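You operate a simulated robot arm through the tools that you are given. There is no shell and no other tool.

You are at the controls of a simulated robot arm. One attempt, no reset.

JOB
Ease the strap, push both pads under it and ratchet into the green.
Fine: brake on first; white pad onto mark 1, teal pad onto mark 2, with the strap slack.

It is judged by the outcome, as a careful person would: the job done as asked, and still so three seconds after it is handed in. It fails if anything else is knocked over, pushed out of place, dropped, spilled or broken.

ROBOT AND FRAMES
A 6-joint arm with a two-finger gripper, fixed in place. Base frame: the origin is at the foot of the arm, x ahead of it, y to its left, z up; the work surface is at about z = 750. Units: mm, degrees, N and s.
Its first joint turns from -166.0 to 166.0 degrees. Payload 3.43 kg.
The TCP is the grasp point between the finger pads, 20 mm short of the fingertips. In the tool frame z runs along the fingers and y along their closing line. Largest opening 190 mm; the body of the gripper starts 248 mm behind the TCP.
Orientation is that of the tool frame in the base frame, as a unit quaternion [w, x, y, z]. With the fingers straight down and closing along the base's y, the tool's x points along the base's -x, its y along +y and its z along -z.

CONTROLS
- The arm moves only by the tool servo_tool. Its argument "moves" is a list of rows, each a list of 7 numbers: the shift along the tool's x, y, z in mm, then the turn, a rotation vector about the tool's x, y, z in degrees, then the closure in counts, from 0 (fully open) to 255 (shut). In form: [[tx, ty, tz, ax, ay, az, gripper], ...]. A call has 1 to 20 rows; each row is the pose to reach, as a shift and turn from the pose commanded when the call began, along the tool's axes at that moment. A row lasts 0.2 s, in which the tool goes at most 50 mm and 8.6 degrees; a call with a longer step from one row to the next is refused whole, and so is a gripper value outside its range. A pose out of reach is approached as far as the arm can. The call stops where the force on the tool passes 90 N (or 10 N more than at its start, if that is more) or the arm is blocked; 0.2 s more then pass. Each finger travels about 45 mm/s and halts on what it meets, pressing with about 38 N; the grip force reading is that of the motor and also rises with nothing between the fingers. The clock runs only during rows and for 0.2 s after the last one: add rows that repeat a pose to give the fingers time. The reply holds the time, the measured pose of the TCP, the force on the tool along the base axes, the opening and the grip force, in the units named above and with some noise, with the torque about the TCP (base axes, N m) and any sound that the robot's microphone picked up.
- Cameras (640 x 400 px; columns grow to the right, rows downward): "scene" is fixed at [221.4, -505.9, 1551]; the picture's right is [-0.18, -0.98, 0.00], its down [-0.78, 0.14, -0.61] and it looks along [0.60, -0.11, -0.79] (base axes); focal length 214 px, centre (320, 200). "wrist" rides on the gripper at [70, -8, -288] in the tool frame; the picture's right is [0.12, 0.99, 0.00], its down [-0.96, 0.12, -0.25] and it looks along [-0.25, 0.03, 0.97] (tool axes); focal length 261 px, centre (320, 200).
- camera(camera): a new picture of that camera. It takes no simulated time.
- move_column(by): slides the trunk up (or, below 0, down) by that many mm; the arm rides with it, the base frame stays. It gives what a move gives, with no picture.
- pixel_to_xyz(camera, pixels): for up to 12 pixels [column, row] of the newest picture of that camera ("zoom" is the newest enlarged one), the place [x, y, z] in the base frame of the surface seen there, good to about 2 mm, but the place of the scene camera against the robot may be out by one fixed shift of up to 18 mm in any direction. It takes no simulated time.
- inspect(camera, box): a new picture of the part [left, top, right, bottom] of that camera's present view, enlarged. It takes no simulated time.
- job_done(): hands the job in; it is judged then, once.

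Open the gripper and draw the arm clear of the work before you hand the job in, unless the task says otherwise.

The tools are called after "Call:" as a command line: name --pt "numbers of a row" for each row, then --argument value for the rest, lists and objects as JSON in quotes. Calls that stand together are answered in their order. servo_tool: Moves the arm, as the interface text tells. Its arguments: {"type":"object","properties":{"moves":{"type":"array","items":{"type":"array","items":{"type":"number"}}}},"required":["moves"]} The other tools are called the same way: move_column (by) slides the trunk up or down; camera (camera) takes a picture; pixel_to_xyz (camera, pixels) gives the place of the surface under pixels of a picture; inspect (camera, box) takes an enlarged picture of a part of a camera's view; job_done () hands the job in.

At the start:

```text
t: 0.0
position: [708.7, 400.3, 1157.0]
tool_rot: [0.001, 0.0, 1.0, 0.0]
force: [0.1, 0.0, -0.1]
moment: [0.01, 0.0, 0.02]
grip_width: 190.0
finger_force: 0.1
trunk travel left (down, up): [-175.0, 65.0]
```

scene: 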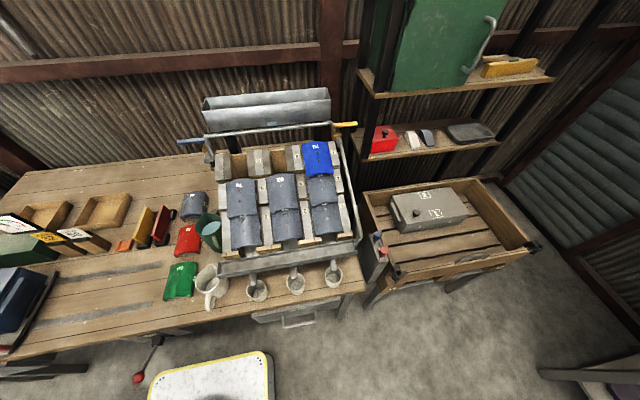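
wrist: 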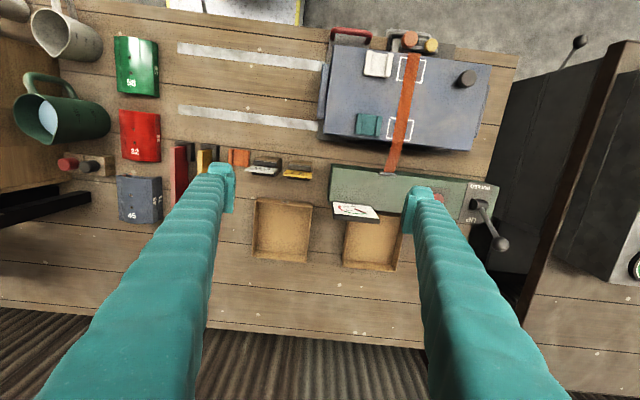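

The wrist picture shows a grey-blue box with an orange strap, a white pad near (378,65) and a teal pad near (368,125), with a lever unit at (480,205). I'll enlarge these areas before I move.

Call:
inspect --camera "wrist" --box '[310, 20, 530, 160]'

Call:
inspect --camera "wrist" --box '[320, 150, 520, 275]'

Call:
inspect --camera "scene" --box '[0, 190, 180, 390]'

```text
2.86 times, centred on (420, 90) of wrist
```

zoom: 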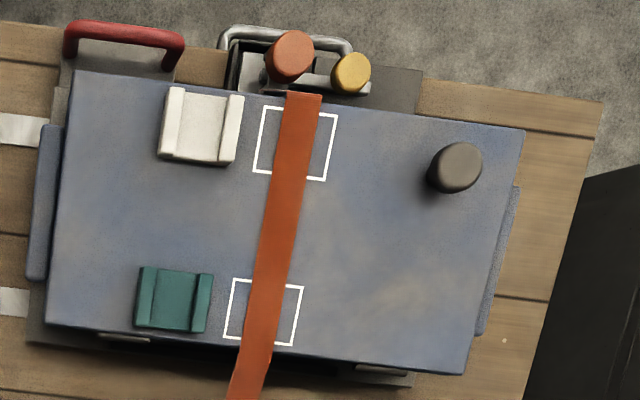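

```text
3.20 times, centred on (420, 212) of wrist
```

zoom: 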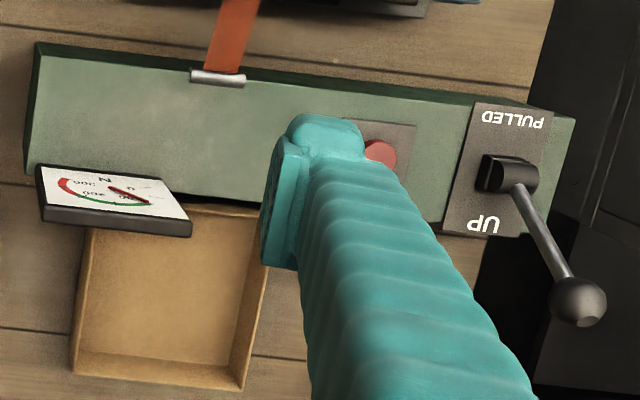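

```text
2.00 times, centred on (90, 290) of scene
```

zoom: 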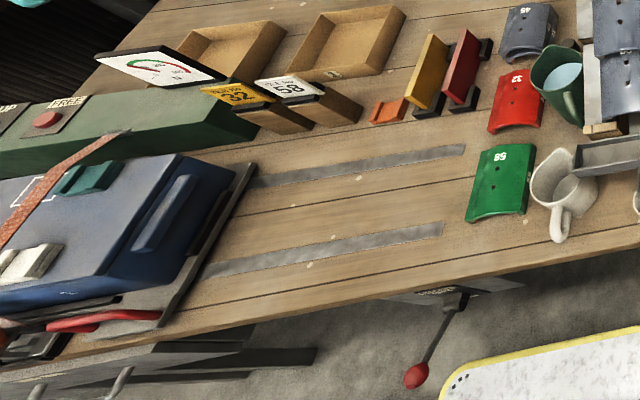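

The red button has a "FREE" plate, and a lever with a red ball hangs off the table edge near scene (138,378). I'll enlarge these controls to read their labels.

Call:
inspect --camera "scene" --box '[100, 320, 240, 400]'

Call:
inspect --camera "scene" --box '[0, 200, 100, 260]'

Call:
inspect --camera "scene" --box '[0, 260, 100, 360]'

Call:
inspect --camera "wrist" --box '[310, 20, 390, 70]'

Call:
inspect --camera "wrist" --box '[375, 20, 455, 70]'

Call:
inspect --camera "wrist" --box '[320, 190, 390, 234]'

```text
4.57 times, centred on (170, 360) of scene
```

zoom: 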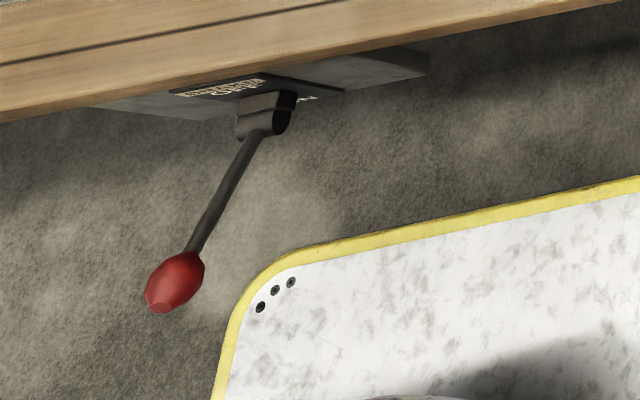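

```text
6.40 times, centred on (50, 230) of scene
```

zoom: 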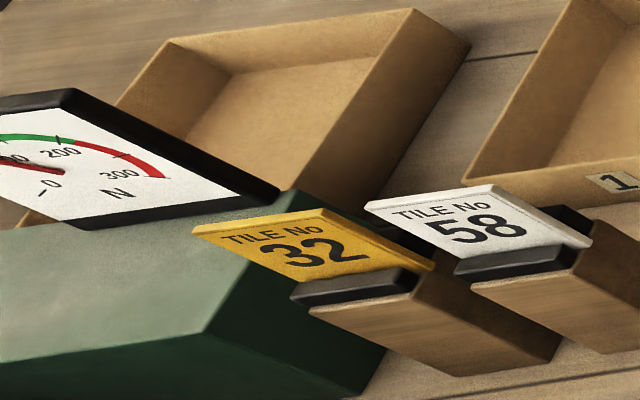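

```text
4.00 times, centred on (50, 310) of scene
```

zoom: 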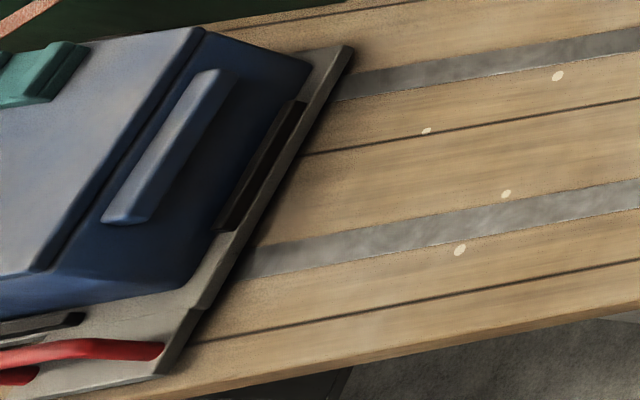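

```text
8.00 times, centred on (350, 45) of wrist
```

zoom: 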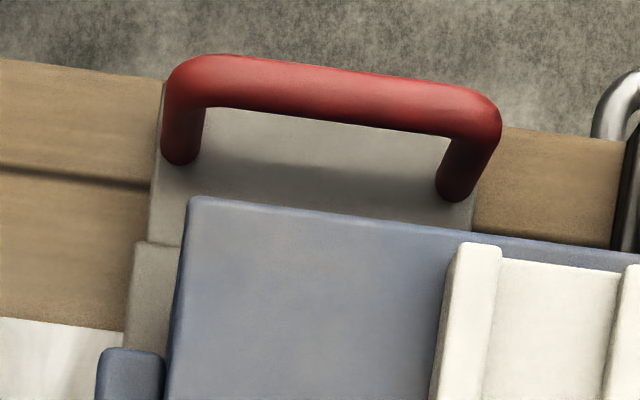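

```text
8.00 times, centred on (415, 45) of wrist
```

zoom: 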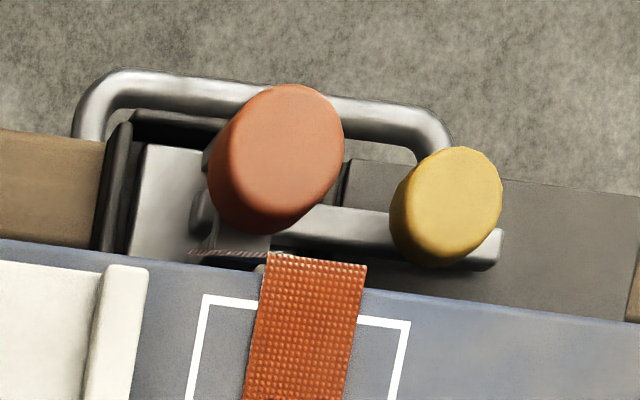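

```text
9.09 times, centred on (355, 212) of wrist
```

zoom: 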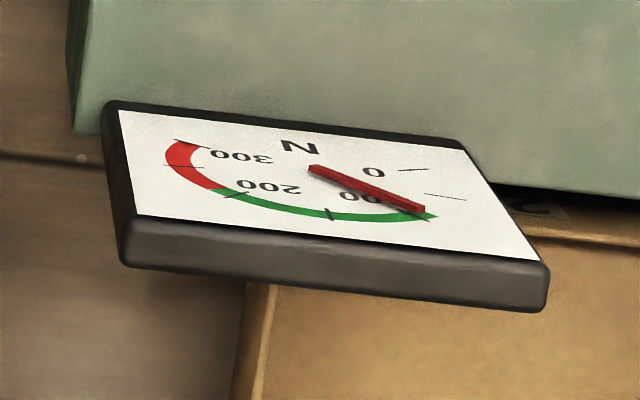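

The gauge needle sits near the 100 end of the green arc. The ratchet is at the near edge of the box, with an orange knob, a yellow knob and a U-bail around wrist (415,45), so I'll measure the key places.

Call:
camera --camera "wrist"

Call:
pixel_to_xyz --camera "wrist" --pixels '[[378, 65], [368, 125], [411, 40], [431, 45], [410, 68], [400, 130], [335, 55], [467, 78], [352, 36], [403, 32], [330, 120], [480, 205]]'

Call:
pixel_to_xyz --camera "wrist" --pixels '[[501, 243], [355, 212], [400, 100], [390, 160], [387, 174], [465, 140], [487, 68], [442, 50], [320, 180], [450, 20], [500, 100], [330, 35]]'

```text
taken
```

wrist: 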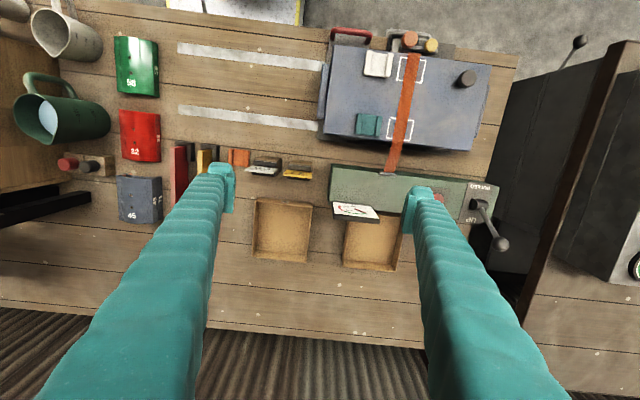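

```text
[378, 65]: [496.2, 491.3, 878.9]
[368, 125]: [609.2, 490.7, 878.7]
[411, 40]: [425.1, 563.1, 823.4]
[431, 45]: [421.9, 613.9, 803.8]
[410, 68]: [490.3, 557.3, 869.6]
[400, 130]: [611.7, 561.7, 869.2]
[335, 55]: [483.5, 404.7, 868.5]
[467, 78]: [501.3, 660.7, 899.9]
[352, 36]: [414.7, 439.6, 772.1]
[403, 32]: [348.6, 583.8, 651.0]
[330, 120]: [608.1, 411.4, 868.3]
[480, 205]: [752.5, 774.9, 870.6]
```

```text
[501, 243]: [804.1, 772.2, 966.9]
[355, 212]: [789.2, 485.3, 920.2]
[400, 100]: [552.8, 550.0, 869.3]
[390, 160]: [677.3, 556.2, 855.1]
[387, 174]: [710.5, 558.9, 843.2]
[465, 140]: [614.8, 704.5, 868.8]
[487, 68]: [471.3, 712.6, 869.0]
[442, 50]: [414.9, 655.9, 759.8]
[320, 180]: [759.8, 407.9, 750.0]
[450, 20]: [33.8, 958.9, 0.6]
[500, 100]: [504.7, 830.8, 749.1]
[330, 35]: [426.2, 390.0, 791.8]
```

The box top is at z≈869 with the strap at y≈557. The pads lie at (496,491) and (609,491). I'll move the gripper high over the near edge to get a close view of the ratchet and the marks.

Call:
servo_tool --pt "32 19 0 0 0 0 0" --pt "65 39 5 0 0 0 0" --pt "98 58 10 0 0 0 0" --pt "131 78 15 0 0 0 0" --pt "164 97 20 0 0 0 0" --pt "197 117 25 0 0 0 0" --pt "230 136 30 0 0 0 0" --pt "258 155 37 0 0 0 0" --pt "258 155 37 0 0 0 0"

Call:
camera --camera "wrist"

```text
t: 2.2
position: [488.3, 563.1, 1032.1]
tool_rot: [-0.037, 0.019, 0.998, -0.05]
force: [-0.8, -0.4, -0.2]
moment: [0.0, -0.12, 0.03]
grip_width: 190.1
finger_force: 0.2
trunk travel left (down, up): [-175.0, 65.0]
stopped in row 9: the arm was blocked; the commanded pose is now the measured one
```

```text
taken
```

wrist: 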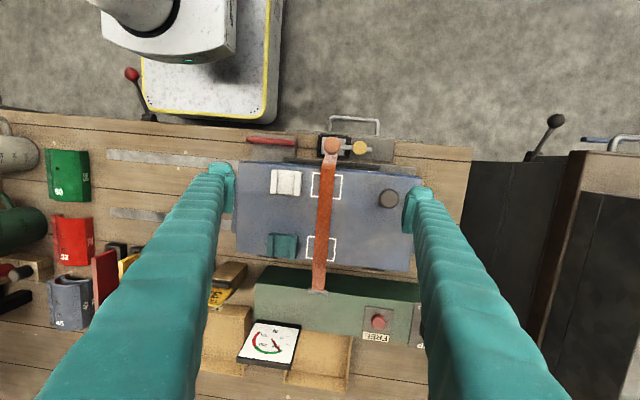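

The move stopped at (488,563,1032), slightly tilted, with hardly any force, so it looks like a reach or joint limit rather than a contact. The view is good, so I'll enlarge the details now.

Call:
inspect --camera "wrist" --box '[235, 110, 425, 230]'

Call:
inspect --camera "wrist" --box '[235, 225, 435, 355]'

Call:
inspect --camera "wrist" --box '[310, 110, 390, 160]'

Call:
inspect --camera "wrist" --box '[480, 100, 640, 200]'

Call:
pixel_to_xyz --camera "wrist" --pixels '[[331, 146], [360, 147], [355, 118], [270, 140], [327, 185], [322, 248], [286, 182], [283, 245], [389, 198], [378, 322], [319, 289], [555, 121]]'

```text
3.33 times, centred on (330, 170) of wrist
```

zoom: 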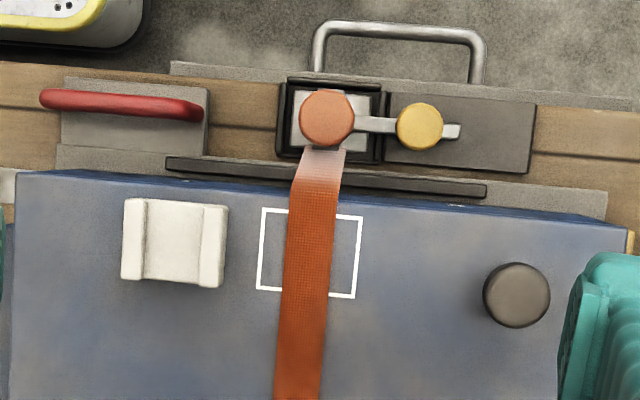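

```text
3.08 times, centred on (335, 290) of wrist
```

zoom: 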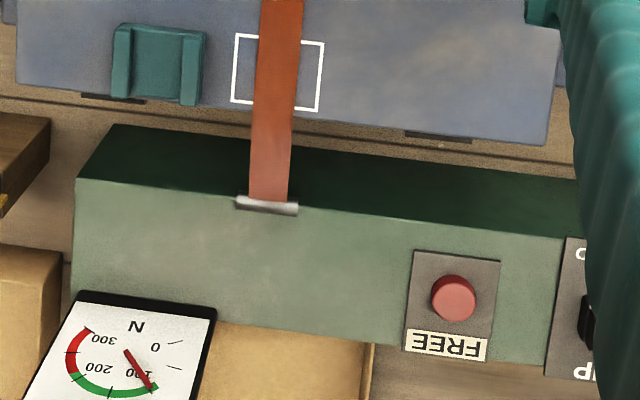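

```text
8.00 times, centred on (350, 135) of wrist
```

zoom: 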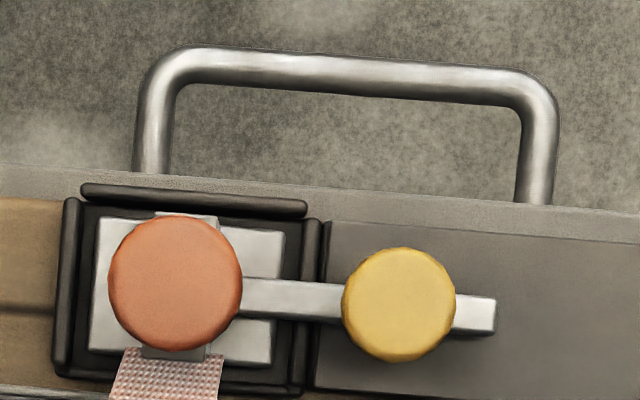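

```text
4.00 times, centred on (560, 150) of wrist
```

zoom: 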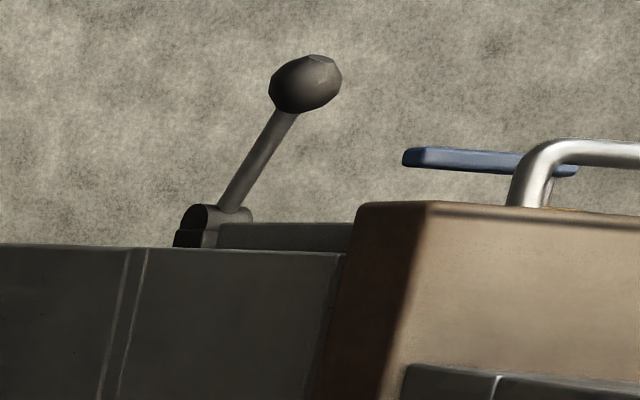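

```text
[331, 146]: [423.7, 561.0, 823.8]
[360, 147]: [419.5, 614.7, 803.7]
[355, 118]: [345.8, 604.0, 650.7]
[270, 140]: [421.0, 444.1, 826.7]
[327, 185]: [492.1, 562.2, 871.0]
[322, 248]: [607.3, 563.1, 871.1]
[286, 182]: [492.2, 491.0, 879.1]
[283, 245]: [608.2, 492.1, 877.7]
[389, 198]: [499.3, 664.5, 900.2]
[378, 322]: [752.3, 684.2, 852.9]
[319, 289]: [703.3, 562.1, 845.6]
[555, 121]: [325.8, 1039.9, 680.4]
```

I can see the ratchet drum with its orange knob at (424,561,824), and a bar with a yellow knob at (420,615,804). The green unit carries a red lamp or button marked "FREE" and the UP/PULLED lever. I'll straighten the tool first.

Call:
servo_tool --pt "0 0 0 -2.8 -2.1 -1.1 0" --pt "0 0 0 -5.7 -4.2 -2.2 0" --pt "0 0 0 -5.7 -4.2 -2.2 0"

Call:
camera --camera "scene"

```text
t: 3.0
position: [482.1, 565.0, 1042.6]
tool_rot: [0.005, -0.005, 1.0, 0.005]
force: [-0.3, -0.1, 0.0]
moment: [0.07, 0.02, 0.0]
grip_width: 190.0
finger_force: 0.0
trunk travel left (down, up): [-175.0, 65.0]
```

```text
taken
```

scene: 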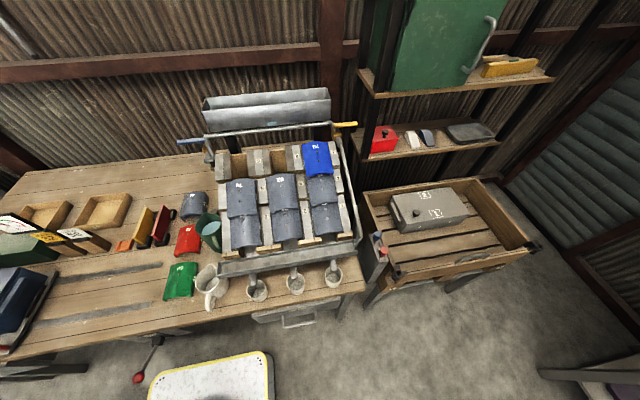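

The tool is nearly vertical again. I'll go lower, with the fingertips still well above the lid knob, for a closer look at the ratchet.

Call:
servo_tool --pt "10 0 30 -0.3 0.6 0.6 0" --pt "20 0 60 -0.6 0.6 0.6 0" --pt "25 0 85 -0.6 0.6 0.6 0" --pt "25 0 85 -0.6 0.6 0.6 0"

Call:
camera --camera "wrist"

```text
t: 4.0
position: [458.5, 566.2, 957.3]
tool_rot: [-0.002, 0.001, 1.0, 0.009]
force: [0.6, 0.1, 0.0]
moment: [0.01, 0.02, 0.0]
grip_width: 190.1
finger_force: 0.1
trunk travel left (down, up): [-175.0, 65.0]
```

```text
taken
```

wrist: 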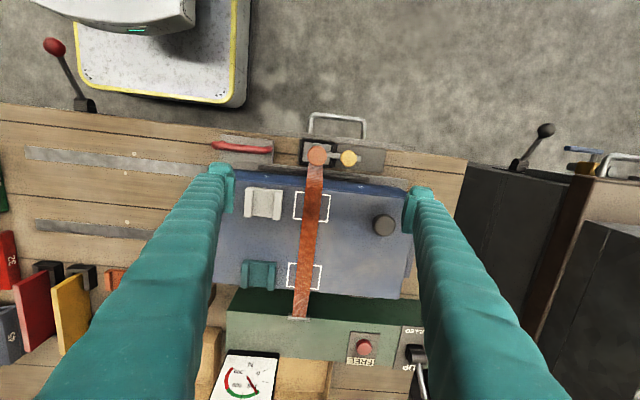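

The arm follows commands well at this height. I'll enlarge the ratchet, the marks, the gauge and the levers.

Call:
inspect --camera "wrist" --box '[205, 105, 405, 230]'

Call:
inspect --camera "wrist" --box '[205, 230, 305, 400]'

Call:
inspect --camera "wrist" --box '[330, 310, 440, 390]'

Call:
inspect --camera "wrist" --box '[20, 30, 130, 120]'

Call:
inspect --camera "wrist" --box '[490, 100, 640, 200]'

Call:
inspect --camera "wrist" --box '[290, 130, 370, 180]'

```text
3.20 times, centred on (305, 168) of wrist
```

zoom: 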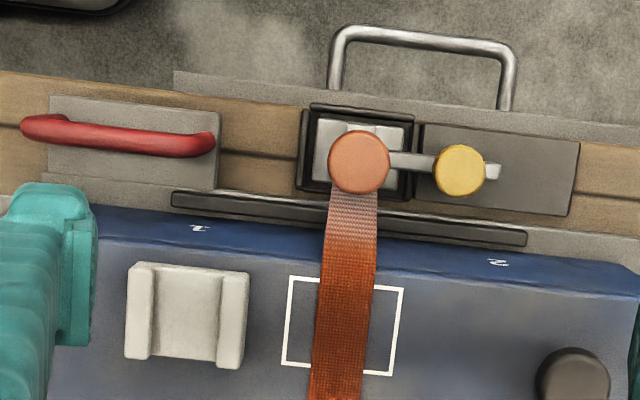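

```text
2.35 times, centred on (255, 315) of wrist
```

zoom: 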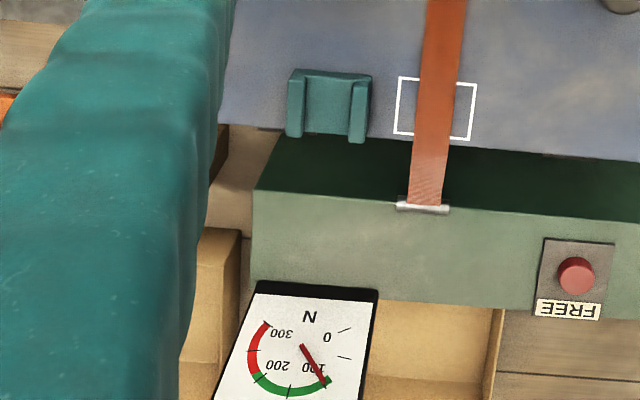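

```text
5.00 times, centred on (385, 350) of wrist
```

zoom: 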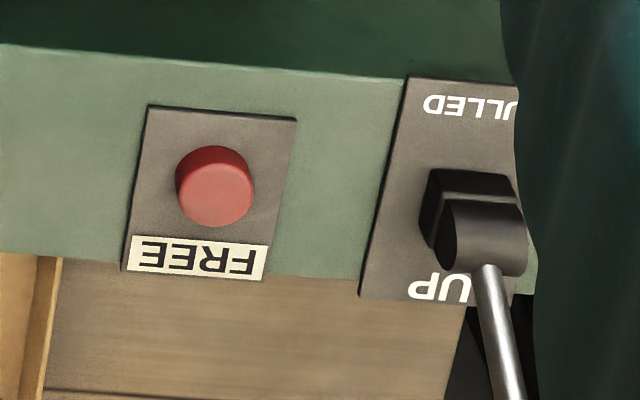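

```text
4.44 times, centred on (75, 75) of wrist
```

zoom: 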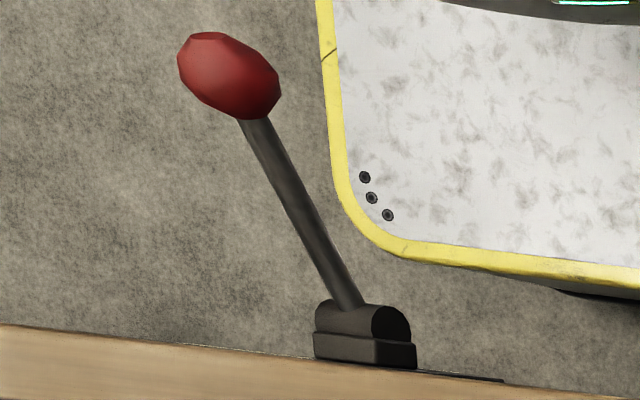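

```text
4.00 times, centred on (565, 150) of wrist
```

zoom: 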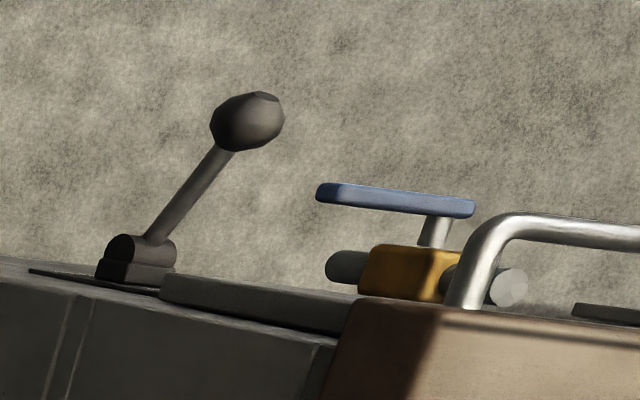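

```text
8.00 times, centred on (330, 155) of wrist
```

zoom: 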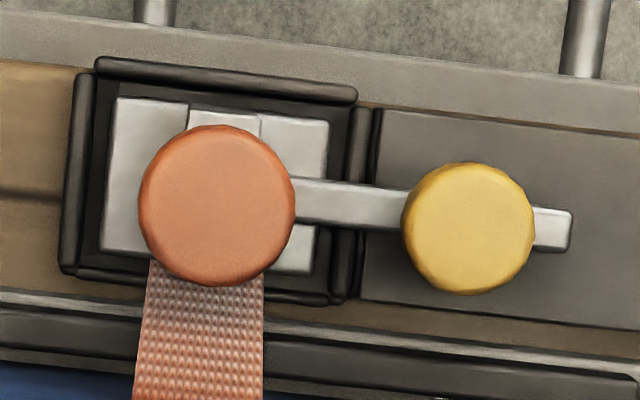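

Neither mark shows a visible number, but there are tiny white glyphs on the box's near face at zoom (197,228) and (497,262). I'll zoom in on the marks and on that face.

Call:
inspect --camera "wrist" --box '[285, 180, 345, 225]'

Call:
inspect --camera "wrist" --box '[275, 255, 335, 300]'

Call:
inspect --camera "wrist" --box '[245, 160, 305, 200]'

Call:
inspect --camera "wrist" --box '[340, 170, 400, 210]'

Call:
inspect --camera "scene" --box '[0, 255, 60, 360]'

Call:
inspect --camera "scene" --box '[130, 330, 180, 365]'

```text
8.89 times, centred on (315, 202) of wrist
```

zoom: 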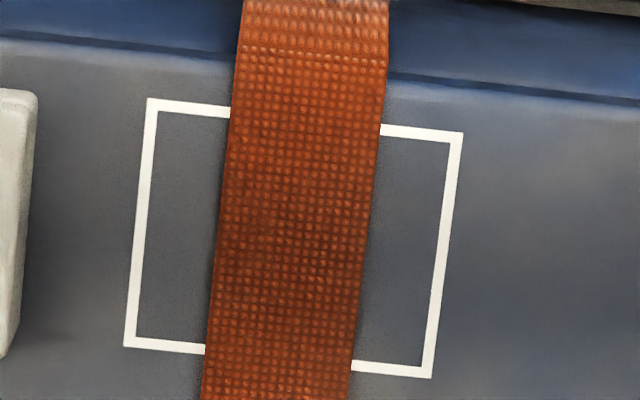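

```text
8.89 times, centred on (305, 278) of wrist
```

zoom: 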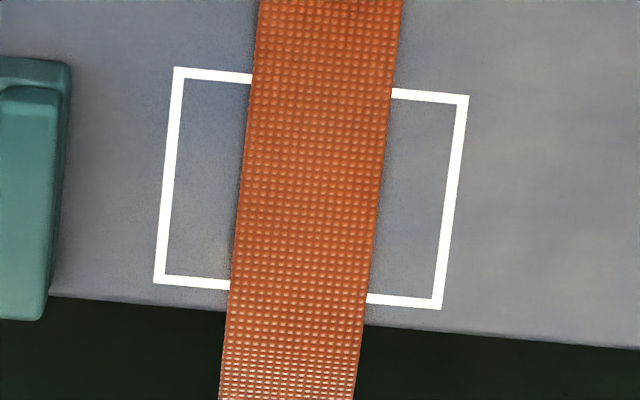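

```text
10.00 times, centred on (275, 180) of wrist
```

zoom: 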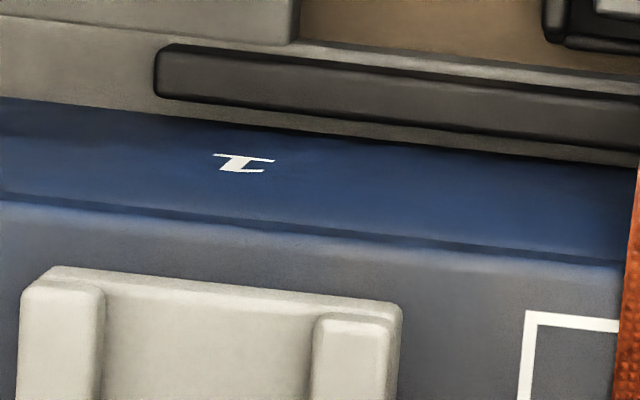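

```text
10.00 times, centred on (370, 190) of wrist
```

zoom: 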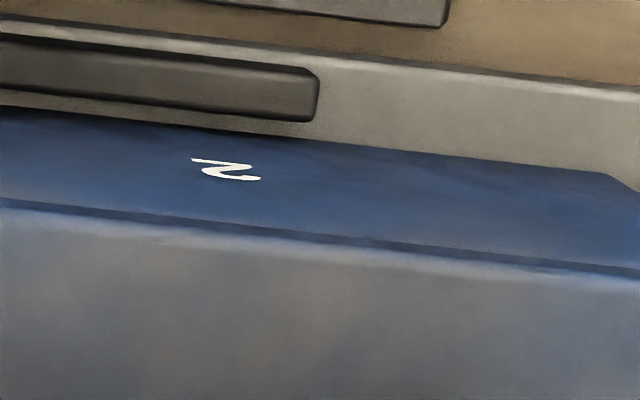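

```text
3.81 times, centred on (30, 308) of scene
```

zoom: 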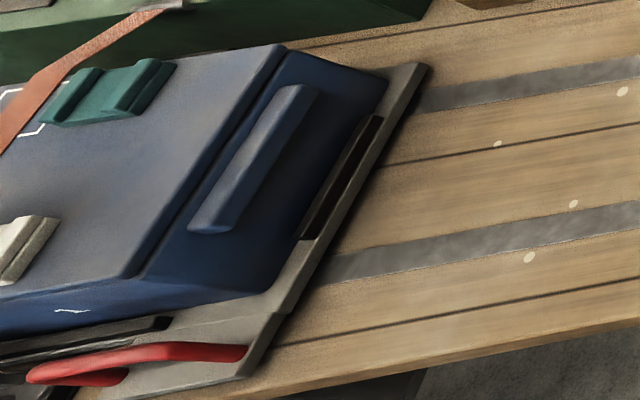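

```text
11.43 times, centred on (155, 348) of scene
```

zoom: 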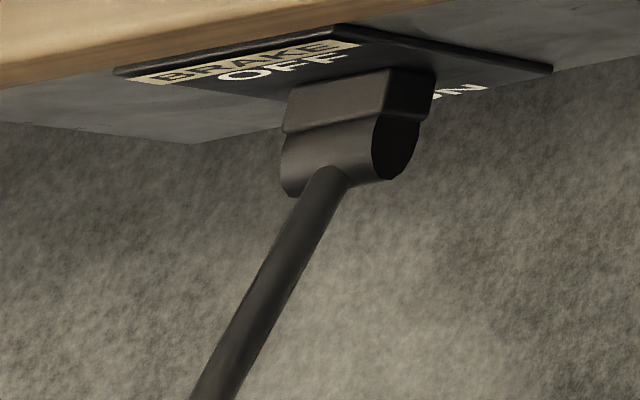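

Scene zoom now reads "BRAKE / OFF ... ON" on the plate of the red-ball lever at the table's front edge, so that is the brake. The box's near face carries "1" on the left and "2" on the right, and I'll measure these places.

Call:
pixel_to_xyz --camera "wrist" --pixels '[[55, 47], [85, 103], [68, 75], [269, 176], [362, 187], [310, 205], [304, 277], [545, 130], [517, 165]]'

Call:
pixel_to_xyz --camera "scene" --pixels '[[138, 378], [158, 345], [148, 360], [147, 338], [167, 337], [160, 337]]'

Call:
inspect --camera "wrist" --box '[60, 85, 120, 125]'

```text
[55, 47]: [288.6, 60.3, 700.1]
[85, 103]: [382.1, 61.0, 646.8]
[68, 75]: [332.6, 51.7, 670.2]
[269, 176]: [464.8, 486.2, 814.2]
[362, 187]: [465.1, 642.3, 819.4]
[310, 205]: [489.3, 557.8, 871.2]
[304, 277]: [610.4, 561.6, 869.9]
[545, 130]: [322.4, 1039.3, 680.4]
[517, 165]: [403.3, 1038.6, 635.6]
```

```text
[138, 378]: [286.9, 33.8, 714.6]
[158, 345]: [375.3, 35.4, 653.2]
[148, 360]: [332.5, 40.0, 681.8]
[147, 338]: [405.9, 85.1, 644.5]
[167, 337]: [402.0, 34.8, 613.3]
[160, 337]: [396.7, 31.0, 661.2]
```

```text
10.00 times, centred on (90, 105) of wrist
```

zoom: 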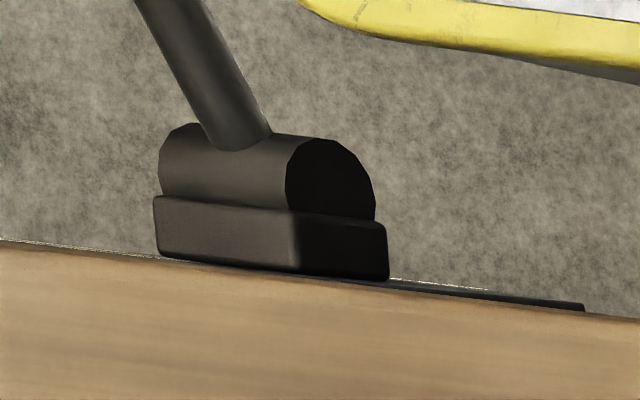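

The wrist camera puts the brake ball at (289,60,700) and its pivot near (382,61,647). "OFF" is above the hub and "ON" below, so the ball must be pushed down. I'll check the rest of the scene for further labels.

Call:
inspect --camera "scene" --box '[360, 110, 540, 260]'

Call:
inspect --camera "scene" --box '[180, 80, 370, 310]'

Call:
inspect --camera "scene" --box '[340, 0, 560, 120]'

Call:
inspect --camera "wrist" --box '[380, 290, 460, 400]'

```text
2.67 times, centred on (450, 185) of scene
```

zoom: 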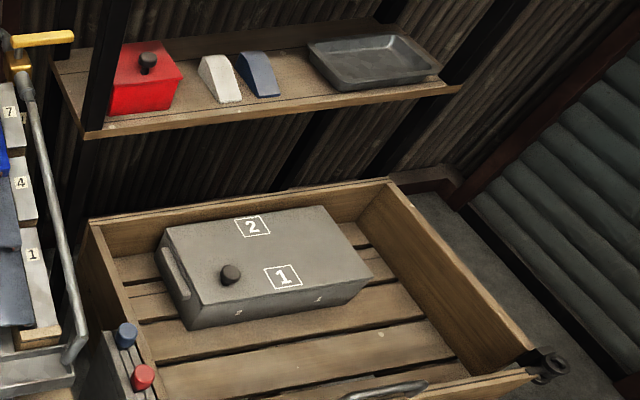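

```text
1.74 times, centred on (275, 195) of scene
```

zoom: 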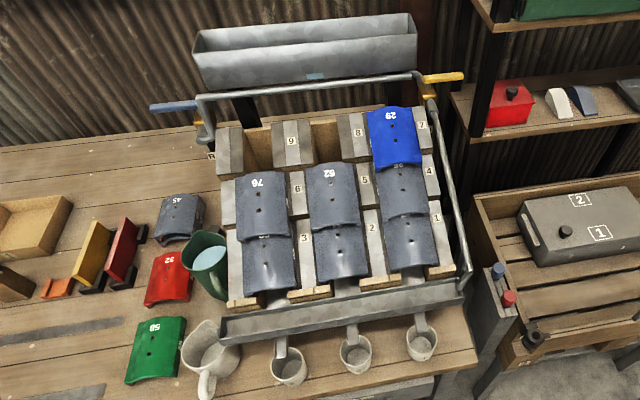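

```text
2.91 times, centred on (450, 60) of scene
```

zoom: 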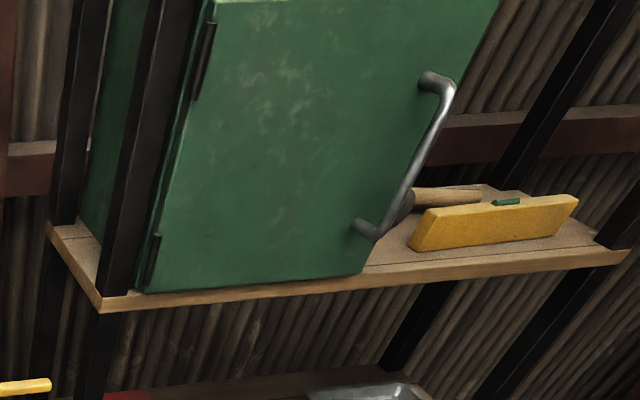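

```text
3.64 times, centred on (420, 345) of wrist
```

zoom: 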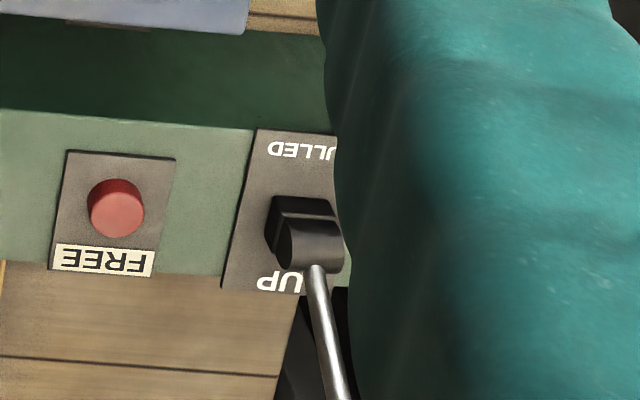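

The crate at scene (430,205) holds a twin case with its marks "1" and "2" visible. I'll zoom in on it to match its knob and face labels to our box.

Call:
inspect --camera "scene" --box '[385, 175, 480, 240]'

Call:
inspect --camera "scene" --box '[420, 210, 490, 245]'

Call:
pixel_to_xyz --camera "scene" --pixels '[[423, 195], [435, 213], [415, 212], [438, 228], [470, 222], [395, 195], [455, 188], [468, 212], [403, 230]]'

```text
6.15 times, centred on (432, 208) of scene
```

zoom: 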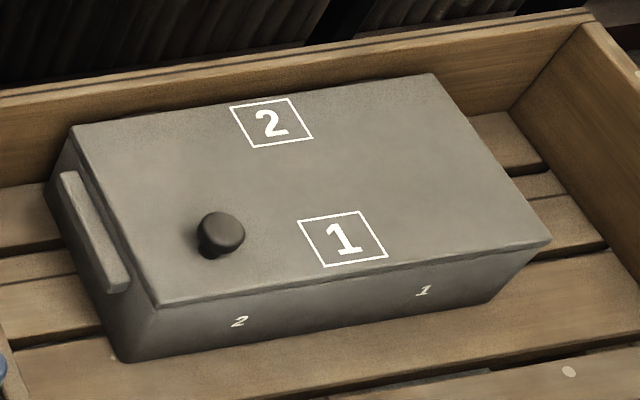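

```text
9.14 times, centred on (455, 228) of scene
```

zoom: 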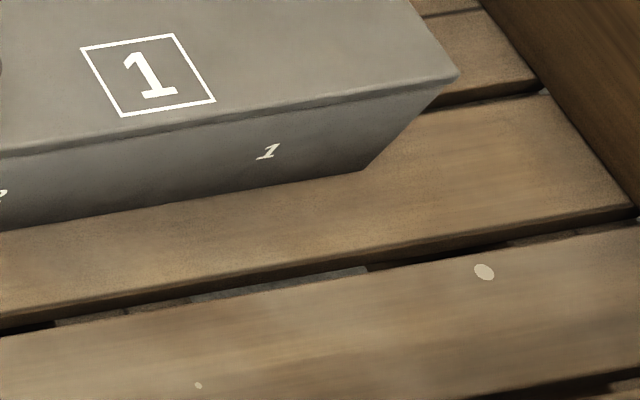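

```text
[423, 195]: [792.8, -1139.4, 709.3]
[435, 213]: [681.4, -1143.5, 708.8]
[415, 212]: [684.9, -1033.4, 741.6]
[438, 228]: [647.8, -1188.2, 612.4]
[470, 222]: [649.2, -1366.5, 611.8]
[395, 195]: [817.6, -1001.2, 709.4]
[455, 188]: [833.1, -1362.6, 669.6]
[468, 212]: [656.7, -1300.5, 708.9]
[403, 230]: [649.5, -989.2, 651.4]
```

On the twin, mark 1 is in the same row as the knob (the front row) and mark 2 is at the rear. The face labels match ours, so mark 1 is at (490,558) and mark 2 at (610,561). Next I'll tilt the tool to look at the ratchet from the front.

Call:
servo_tool --pt "0 0 0 0 -7 0 0" --pt "0 0 0 0 -14 0 0" --pt "0 0 0 0 -21 0 0" --pt "0 0 0 0 -28 0 0" --pt "0 0 0 0 -35 0 0" --pt "0 0 0 0 -35 0 0"

Call:
camera --camera "wrist"

```text
t: 5.4
position: [458.0, 566.2, 957.1]
tool_rot: [0.299, 0.005, 0.954, 0.009]
force: [0.1, 0.4, 0.3]
moment: [-0.02, -0.03, -0.01]
grip_width: 189.9
finger_force: 0.0
trunk travel left (down, up): [-175.0, 65.0]
```

```text
taken
```

wrist: 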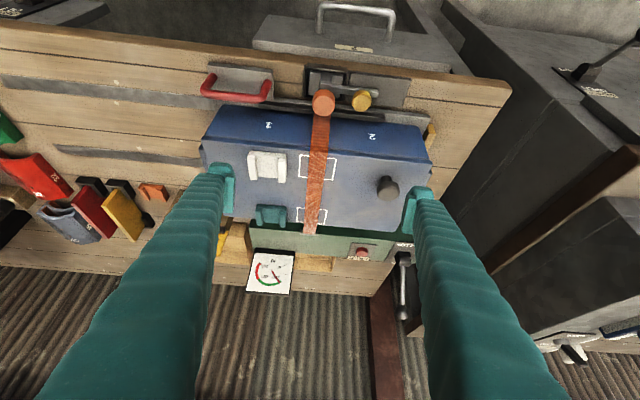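

The tilted view works, so I'll enlarge the ratchet, the carriage front, the drawer label and the dark lever on the right.

Call:
inspect --camera "wrist" --box '[290, 60, 410, 135]'

Call:
inspect --camera "wrist" --box '[195, 55, 445, 240]'

Call:
inspect --camera "wrist" --box '[545, 20, 640, 110]'

Call:
inspect --camera "wrist" --box '[230, 235, 430, 330]'

Call:
inspect --camera "wrist" --box '[310, 30, 400, 70]'

Call:
inspect --camera "wrist" --box '[520, 310, 640, 380]'

```text
5.33 times, centred on (350, 98) of wrist
```

zoom: 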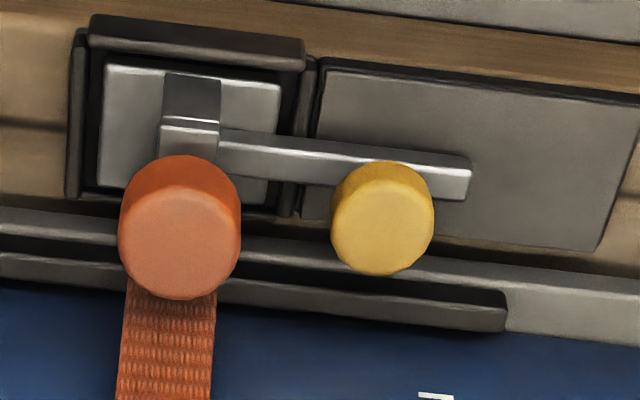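

```text
2.16 times, centred on (320, 148) of wrist
```

zoom: 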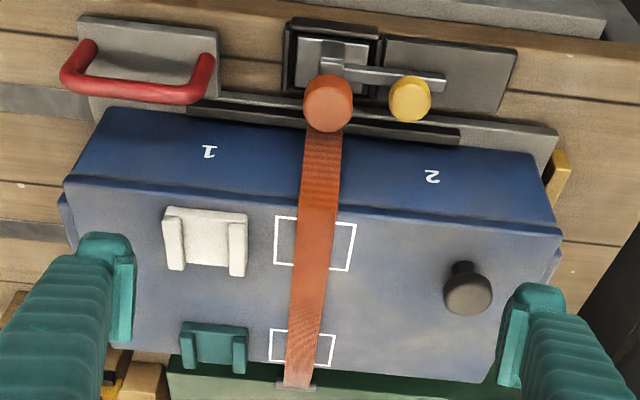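

```text
4.44 times, centred on (592, 65) of wrist
```

zoom: 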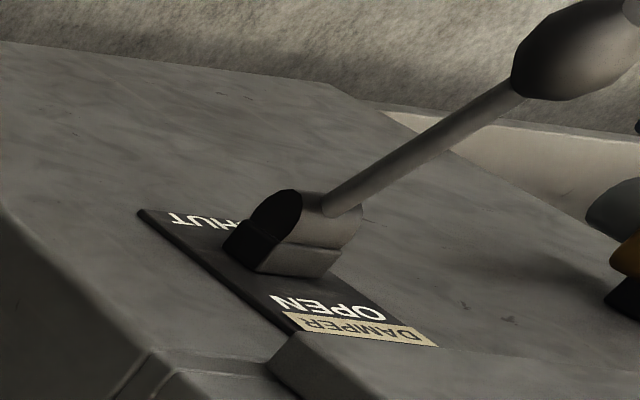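

```text
3.20 times, centred on (330, 282) of wrist
```

zoom: 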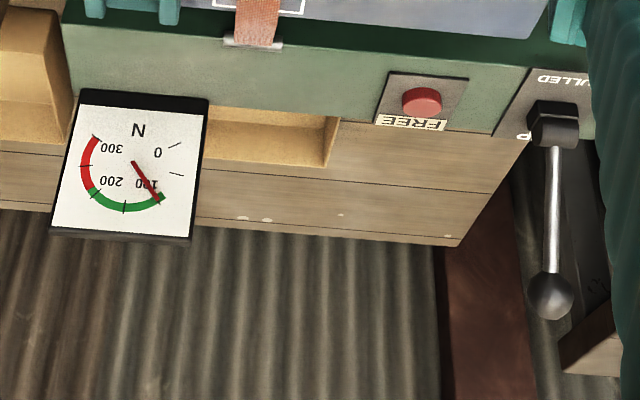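

```text
7.11 times, centred on (355, 50) of wrist
```

zoom: 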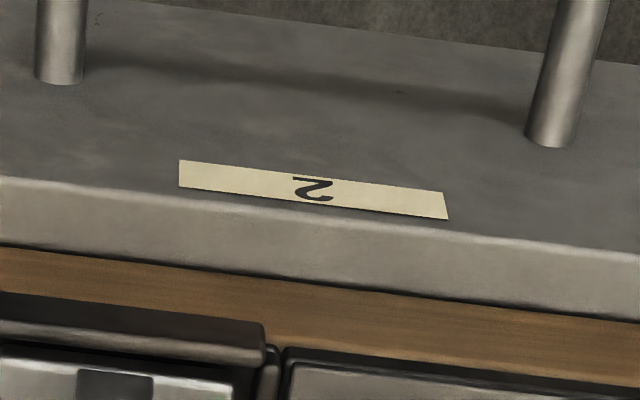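

```text
5.33 times, centred on (580, 345) of wrist
```

zoom: 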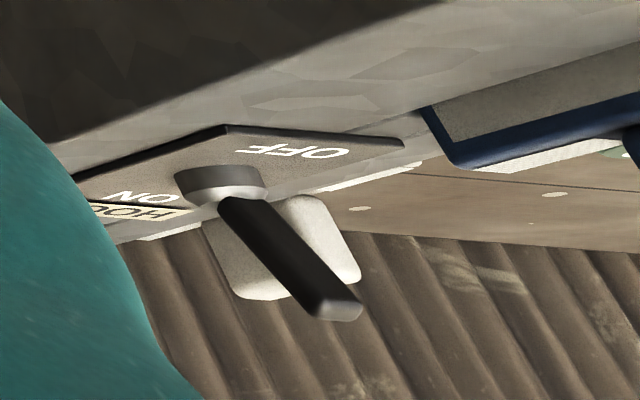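

The right-hand dark lever is labelled DAMPER, so it is unrelated, and the red-ball lever is the brake. I'll measure the front ratchet parts to see where the strap goes.

Call:
pixel_to_xyz --camera "wrist" --pixels '[[324, 107], [321, 117], [319, 130], [326, 79], [325, 87], [340, 91], [372, 92], [362, 100], [316, 80], [340, 70], [390, 85], [430, 135]]'

Call:
pixel_to_xyz --camera "wrist" --pixels '[[235, 92], [270, 80], [313, 230], [267, 166], [272, 213], [323, 160], [314, 215], [388, 189], [362, 253], [403, 315], [404, 270], [266, 270]]'

```text
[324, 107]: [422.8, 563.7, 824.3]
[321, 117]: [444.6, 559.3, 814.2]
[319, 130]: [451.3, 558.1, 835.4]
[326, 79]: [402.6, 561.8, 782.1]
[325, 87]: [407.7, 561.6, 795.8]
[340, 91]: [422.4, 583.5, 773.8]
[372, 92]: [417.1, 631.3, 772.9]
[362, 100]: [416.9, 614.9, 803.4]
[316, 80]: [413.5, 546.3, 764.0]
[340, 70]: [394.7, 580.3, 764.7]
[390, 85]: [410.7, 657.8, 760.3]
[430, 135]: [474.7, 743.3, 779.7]
```

```text
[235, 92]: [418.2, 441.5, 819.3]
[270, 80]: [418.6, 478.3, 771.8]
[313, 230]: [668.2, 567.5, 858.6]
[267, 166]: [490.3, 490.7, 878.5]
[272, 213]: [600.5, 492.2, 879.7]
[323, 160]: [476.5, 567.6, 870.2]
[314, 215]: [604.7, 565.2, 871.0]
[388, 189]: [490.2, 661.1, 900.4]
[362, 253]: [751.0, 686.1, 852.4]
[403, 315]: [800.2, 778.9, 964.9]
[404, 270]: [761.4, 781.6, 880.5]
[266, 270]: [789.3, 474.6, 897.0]
```

The strap's near end is anchored below the orange knob. The green unit, with its gauge, FREE button and UP/PULLED lever, is the tensioner. Brake first: I'll bring the tool upright.

Call:
servo_tool --pt "0 0 0 0 7 0 0" --pt "0 0 0 0 14 0 40" --pt "0 0 0 0 21 0 90" --pt "0 0 0 0 28 0 140" --pt "0 0 0 0 35 0 190" --pt "0 0 0 0 35 0 255" --pt "0 0 0 0 35 0 255"

```text
t: 7.0
position: [458.8, 564.4, 955.4]
tool_rot: [-0.002, 0.001, 1.0, 0.009]
force: [-0.3, 0.4, 0.1]
moment: [0.0, 0.01, -0.02]
grip_width: 70.1
finger_force: 0.0
trunk travel left (down, up): [-175.0, 65.0]
```

The gripper is upright and closing. I'll travel at constant height to a point above the brake ball at (289,60), in small steps.

Call:
servo_tool --pt "8 -25 0 0 0 0 255" --pt "16 -50 0 0 0 0 255" --pt "25 -75 0 0 0 0 255" --pt "33 -100 0 0.5 0 0 255" --pt "41 -125 0 1 0 0 255" --pt "50 -150 0 1 0 0 255" --pt "58 -175 0 1 0 0 255" --pt "66 -200 0 1 0 0 255" --pt "75 -225 0 1 0 0 255" --pt "83 -250 0 1 0 0 255" --pt "91 -275 0 1 0 0 255" --pt "100 -300 0 1 0 0 255" --pt "108 -325 0 1 0 0 255" --pt "116 -350 0 1 0 0 255" --pt "125 -375 0 1 0 0 255" --pt "133 -400 0 1 0 0 255" --pt "133 -425 0 1 0 0 255" --pt "133 -450 0 1 0 0 255" --pt "133 -475 0 1 0 0 255" --pt "133 -500 0 1 0 0 255"

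Call:
camera --camera "wrist"

```text
t: 11.2
position: [324.7, 64.7, 946.2]
tool_rot: [-0.002, 0.001, 1.0, 0.001]
force: [-0.6, 0.5, -0.2]
moment: [0.0, 0.03, -0.02]
grip_width: 0.0
finger_force: 34.6
trunk travel left (down, up): [-175.0, 65.0]
```

```text
taken
```

wrist: 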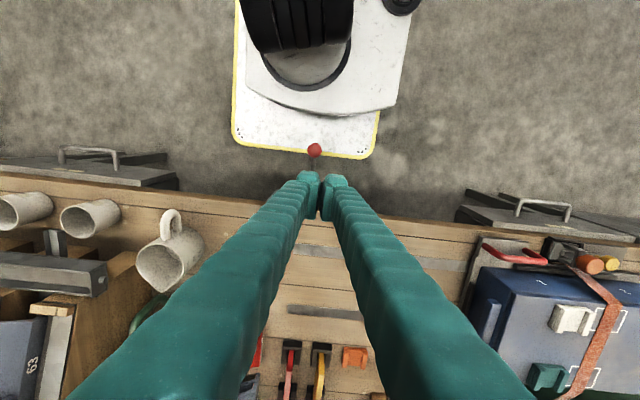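

I'm above the table edge now, and the red ball appears at (315,150). I'll measure it and its lever from here.

Call:
pixel_to_xyz --camera "wrist" --pixels '[[315, 150], [312, 147], [319, 152], [313, 165], [312, 168], [300, 200]]'

Call:
inspect --camera "wrist" --box '[275, 130, 355, 210]'

```text
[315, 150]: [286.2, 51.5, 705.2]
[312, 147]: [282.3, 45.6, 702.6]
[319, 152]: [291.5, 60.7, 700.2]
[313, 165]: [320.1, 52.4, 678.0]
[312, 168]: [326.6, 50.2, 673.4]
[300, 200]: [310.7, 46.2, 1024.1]
```

```text
5.00 times, centred on (315, 170) of wrist
```

zoom: 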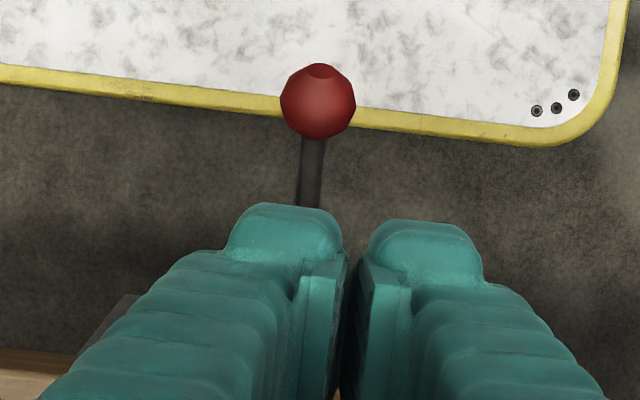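

The ball's top is at about (287,52,705) and its shaft runs back to the hub near x≈382. I'll tilt the fingers 15° towards the robot and lower to just above the ball.

Call:
servo_tool --pt "5 -2 25 0 3 0 255" --pt "10 -4 50 0 6 0 255" --pt "15 -6 75 0 9 0 255" --pt "20 -8 100 0 12 0 255" --pt "25 -10 125 0 15 0 255" --pt "28 -12 150 0 15 0 255" --pt "28 -12 165 0 15 0 255" --pt "28 -12 165 0 15 0 255"

Call:
camera --camera "wrist"

Call:
camera --camera "scene"

```text
t: 13.0
position: [297.3, 54.0, 782.6]
tool_rot: [-0.132, 0.001, 0.991, 0.001]
force: [0.5, -0.7, 0.0]
moment: [-0.04, -0.02, 0.02]
grip_width: 0.1
finger_force: 33.8
trunk travel left (down, up): [-175.0, 65.0]
```

```text
taken
```

wrist: 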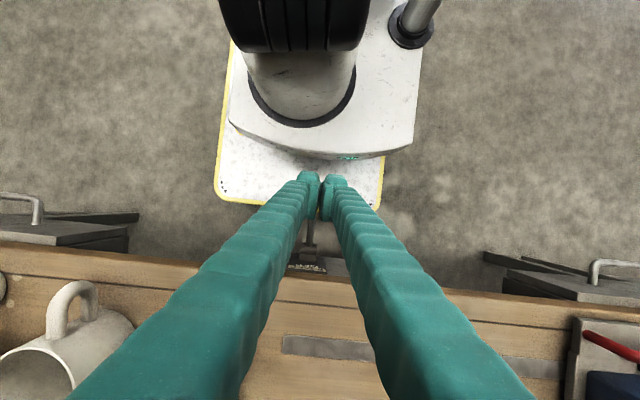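

```text
taken
```

scene: 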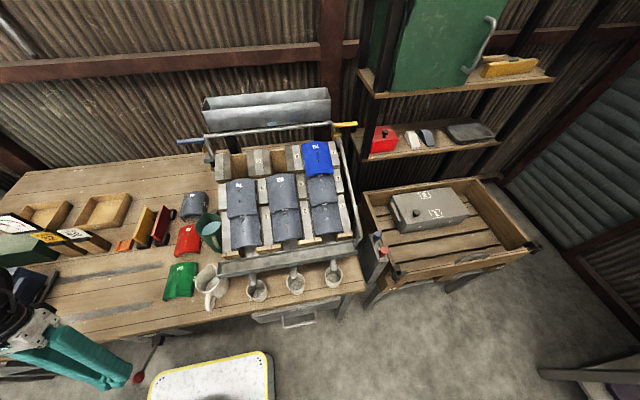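

The shaft shows between the fingers at (310,235). I'll check the alignment in an enlarged view before pushing.

Call:
inspect --camera "wrist" --box '[275, 160, 365, 280]'

Call:
inspect --camera "scene" --box '[60, 310, 200, 400]'

Call:
pixel_to_xyz --camera "wrist" --pixels '[[310, 232], [311, 222], [309, 244], [320, 268]]'

```text
3.33 times, centred on (320, 220) of wrist
```

zoom: 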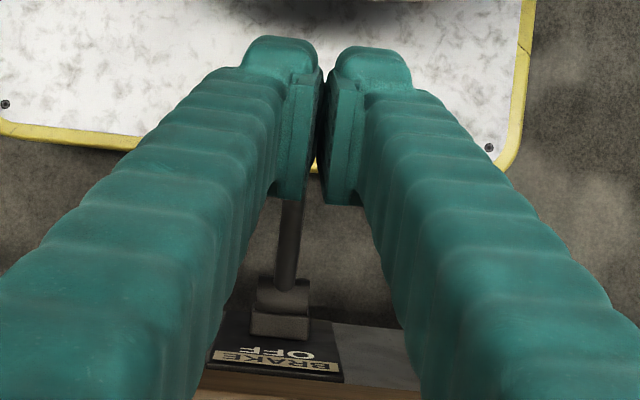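

```text
4.44 times, centred on (130, 355) of scene
```

zoom: 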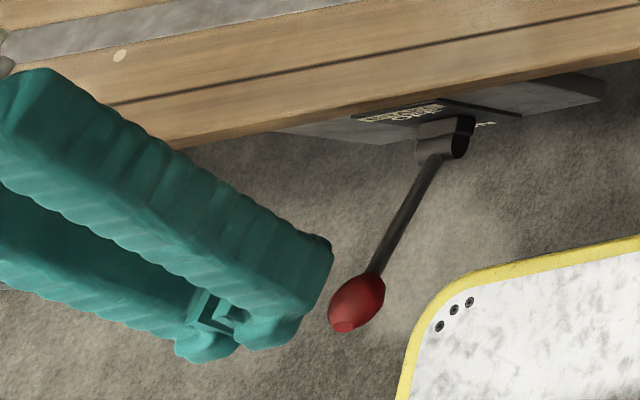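

```text
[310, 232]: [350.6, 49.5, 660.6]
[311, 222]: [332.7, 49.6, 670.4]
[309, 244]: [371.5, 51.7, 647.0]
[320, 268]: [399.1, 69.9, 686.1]
```

The shaft rises about 28° towards the ball, at y≈51. I'll push the ball down along its arc and watch the force.

Call:
servo_tool --pt "-4 -1 15 0 0 0 255" --pt "-7.8 -3 29 0 0 0 255" --pt "-11 -3 39 0 0 0 255" --pt "-13 -3 48.3 0 0 0 255" --pt "-15.1 -3 53.5 0 0 0 255" --pt "-13 -3 66.8 0 0 0 255" --pt "-12.2 -3 79.8 0 0 0 255"

Call:
inspect --camera "scene" --box '[60, 310, 200, 400]'

```text
t: 14.6
position: [305.7, 52.6, 716.6]
tool_rot: [-0.133, 0.001, 0.991, 0.001]
force: [-0.1, 0.0, -0.1]
moment: [0.02, -0.06, 0.01]
grip_width: 0.0
finger_force: 34.0
out of reach, approached as far as the arm can: row 6, 7
trunk travel left (down, up): [-175.0, 65.0]
```

```text
4.44 times, centred on (130, 355) of scene
```

zoom: 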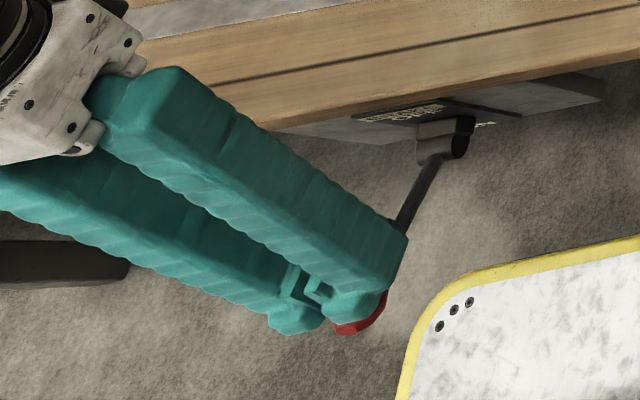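

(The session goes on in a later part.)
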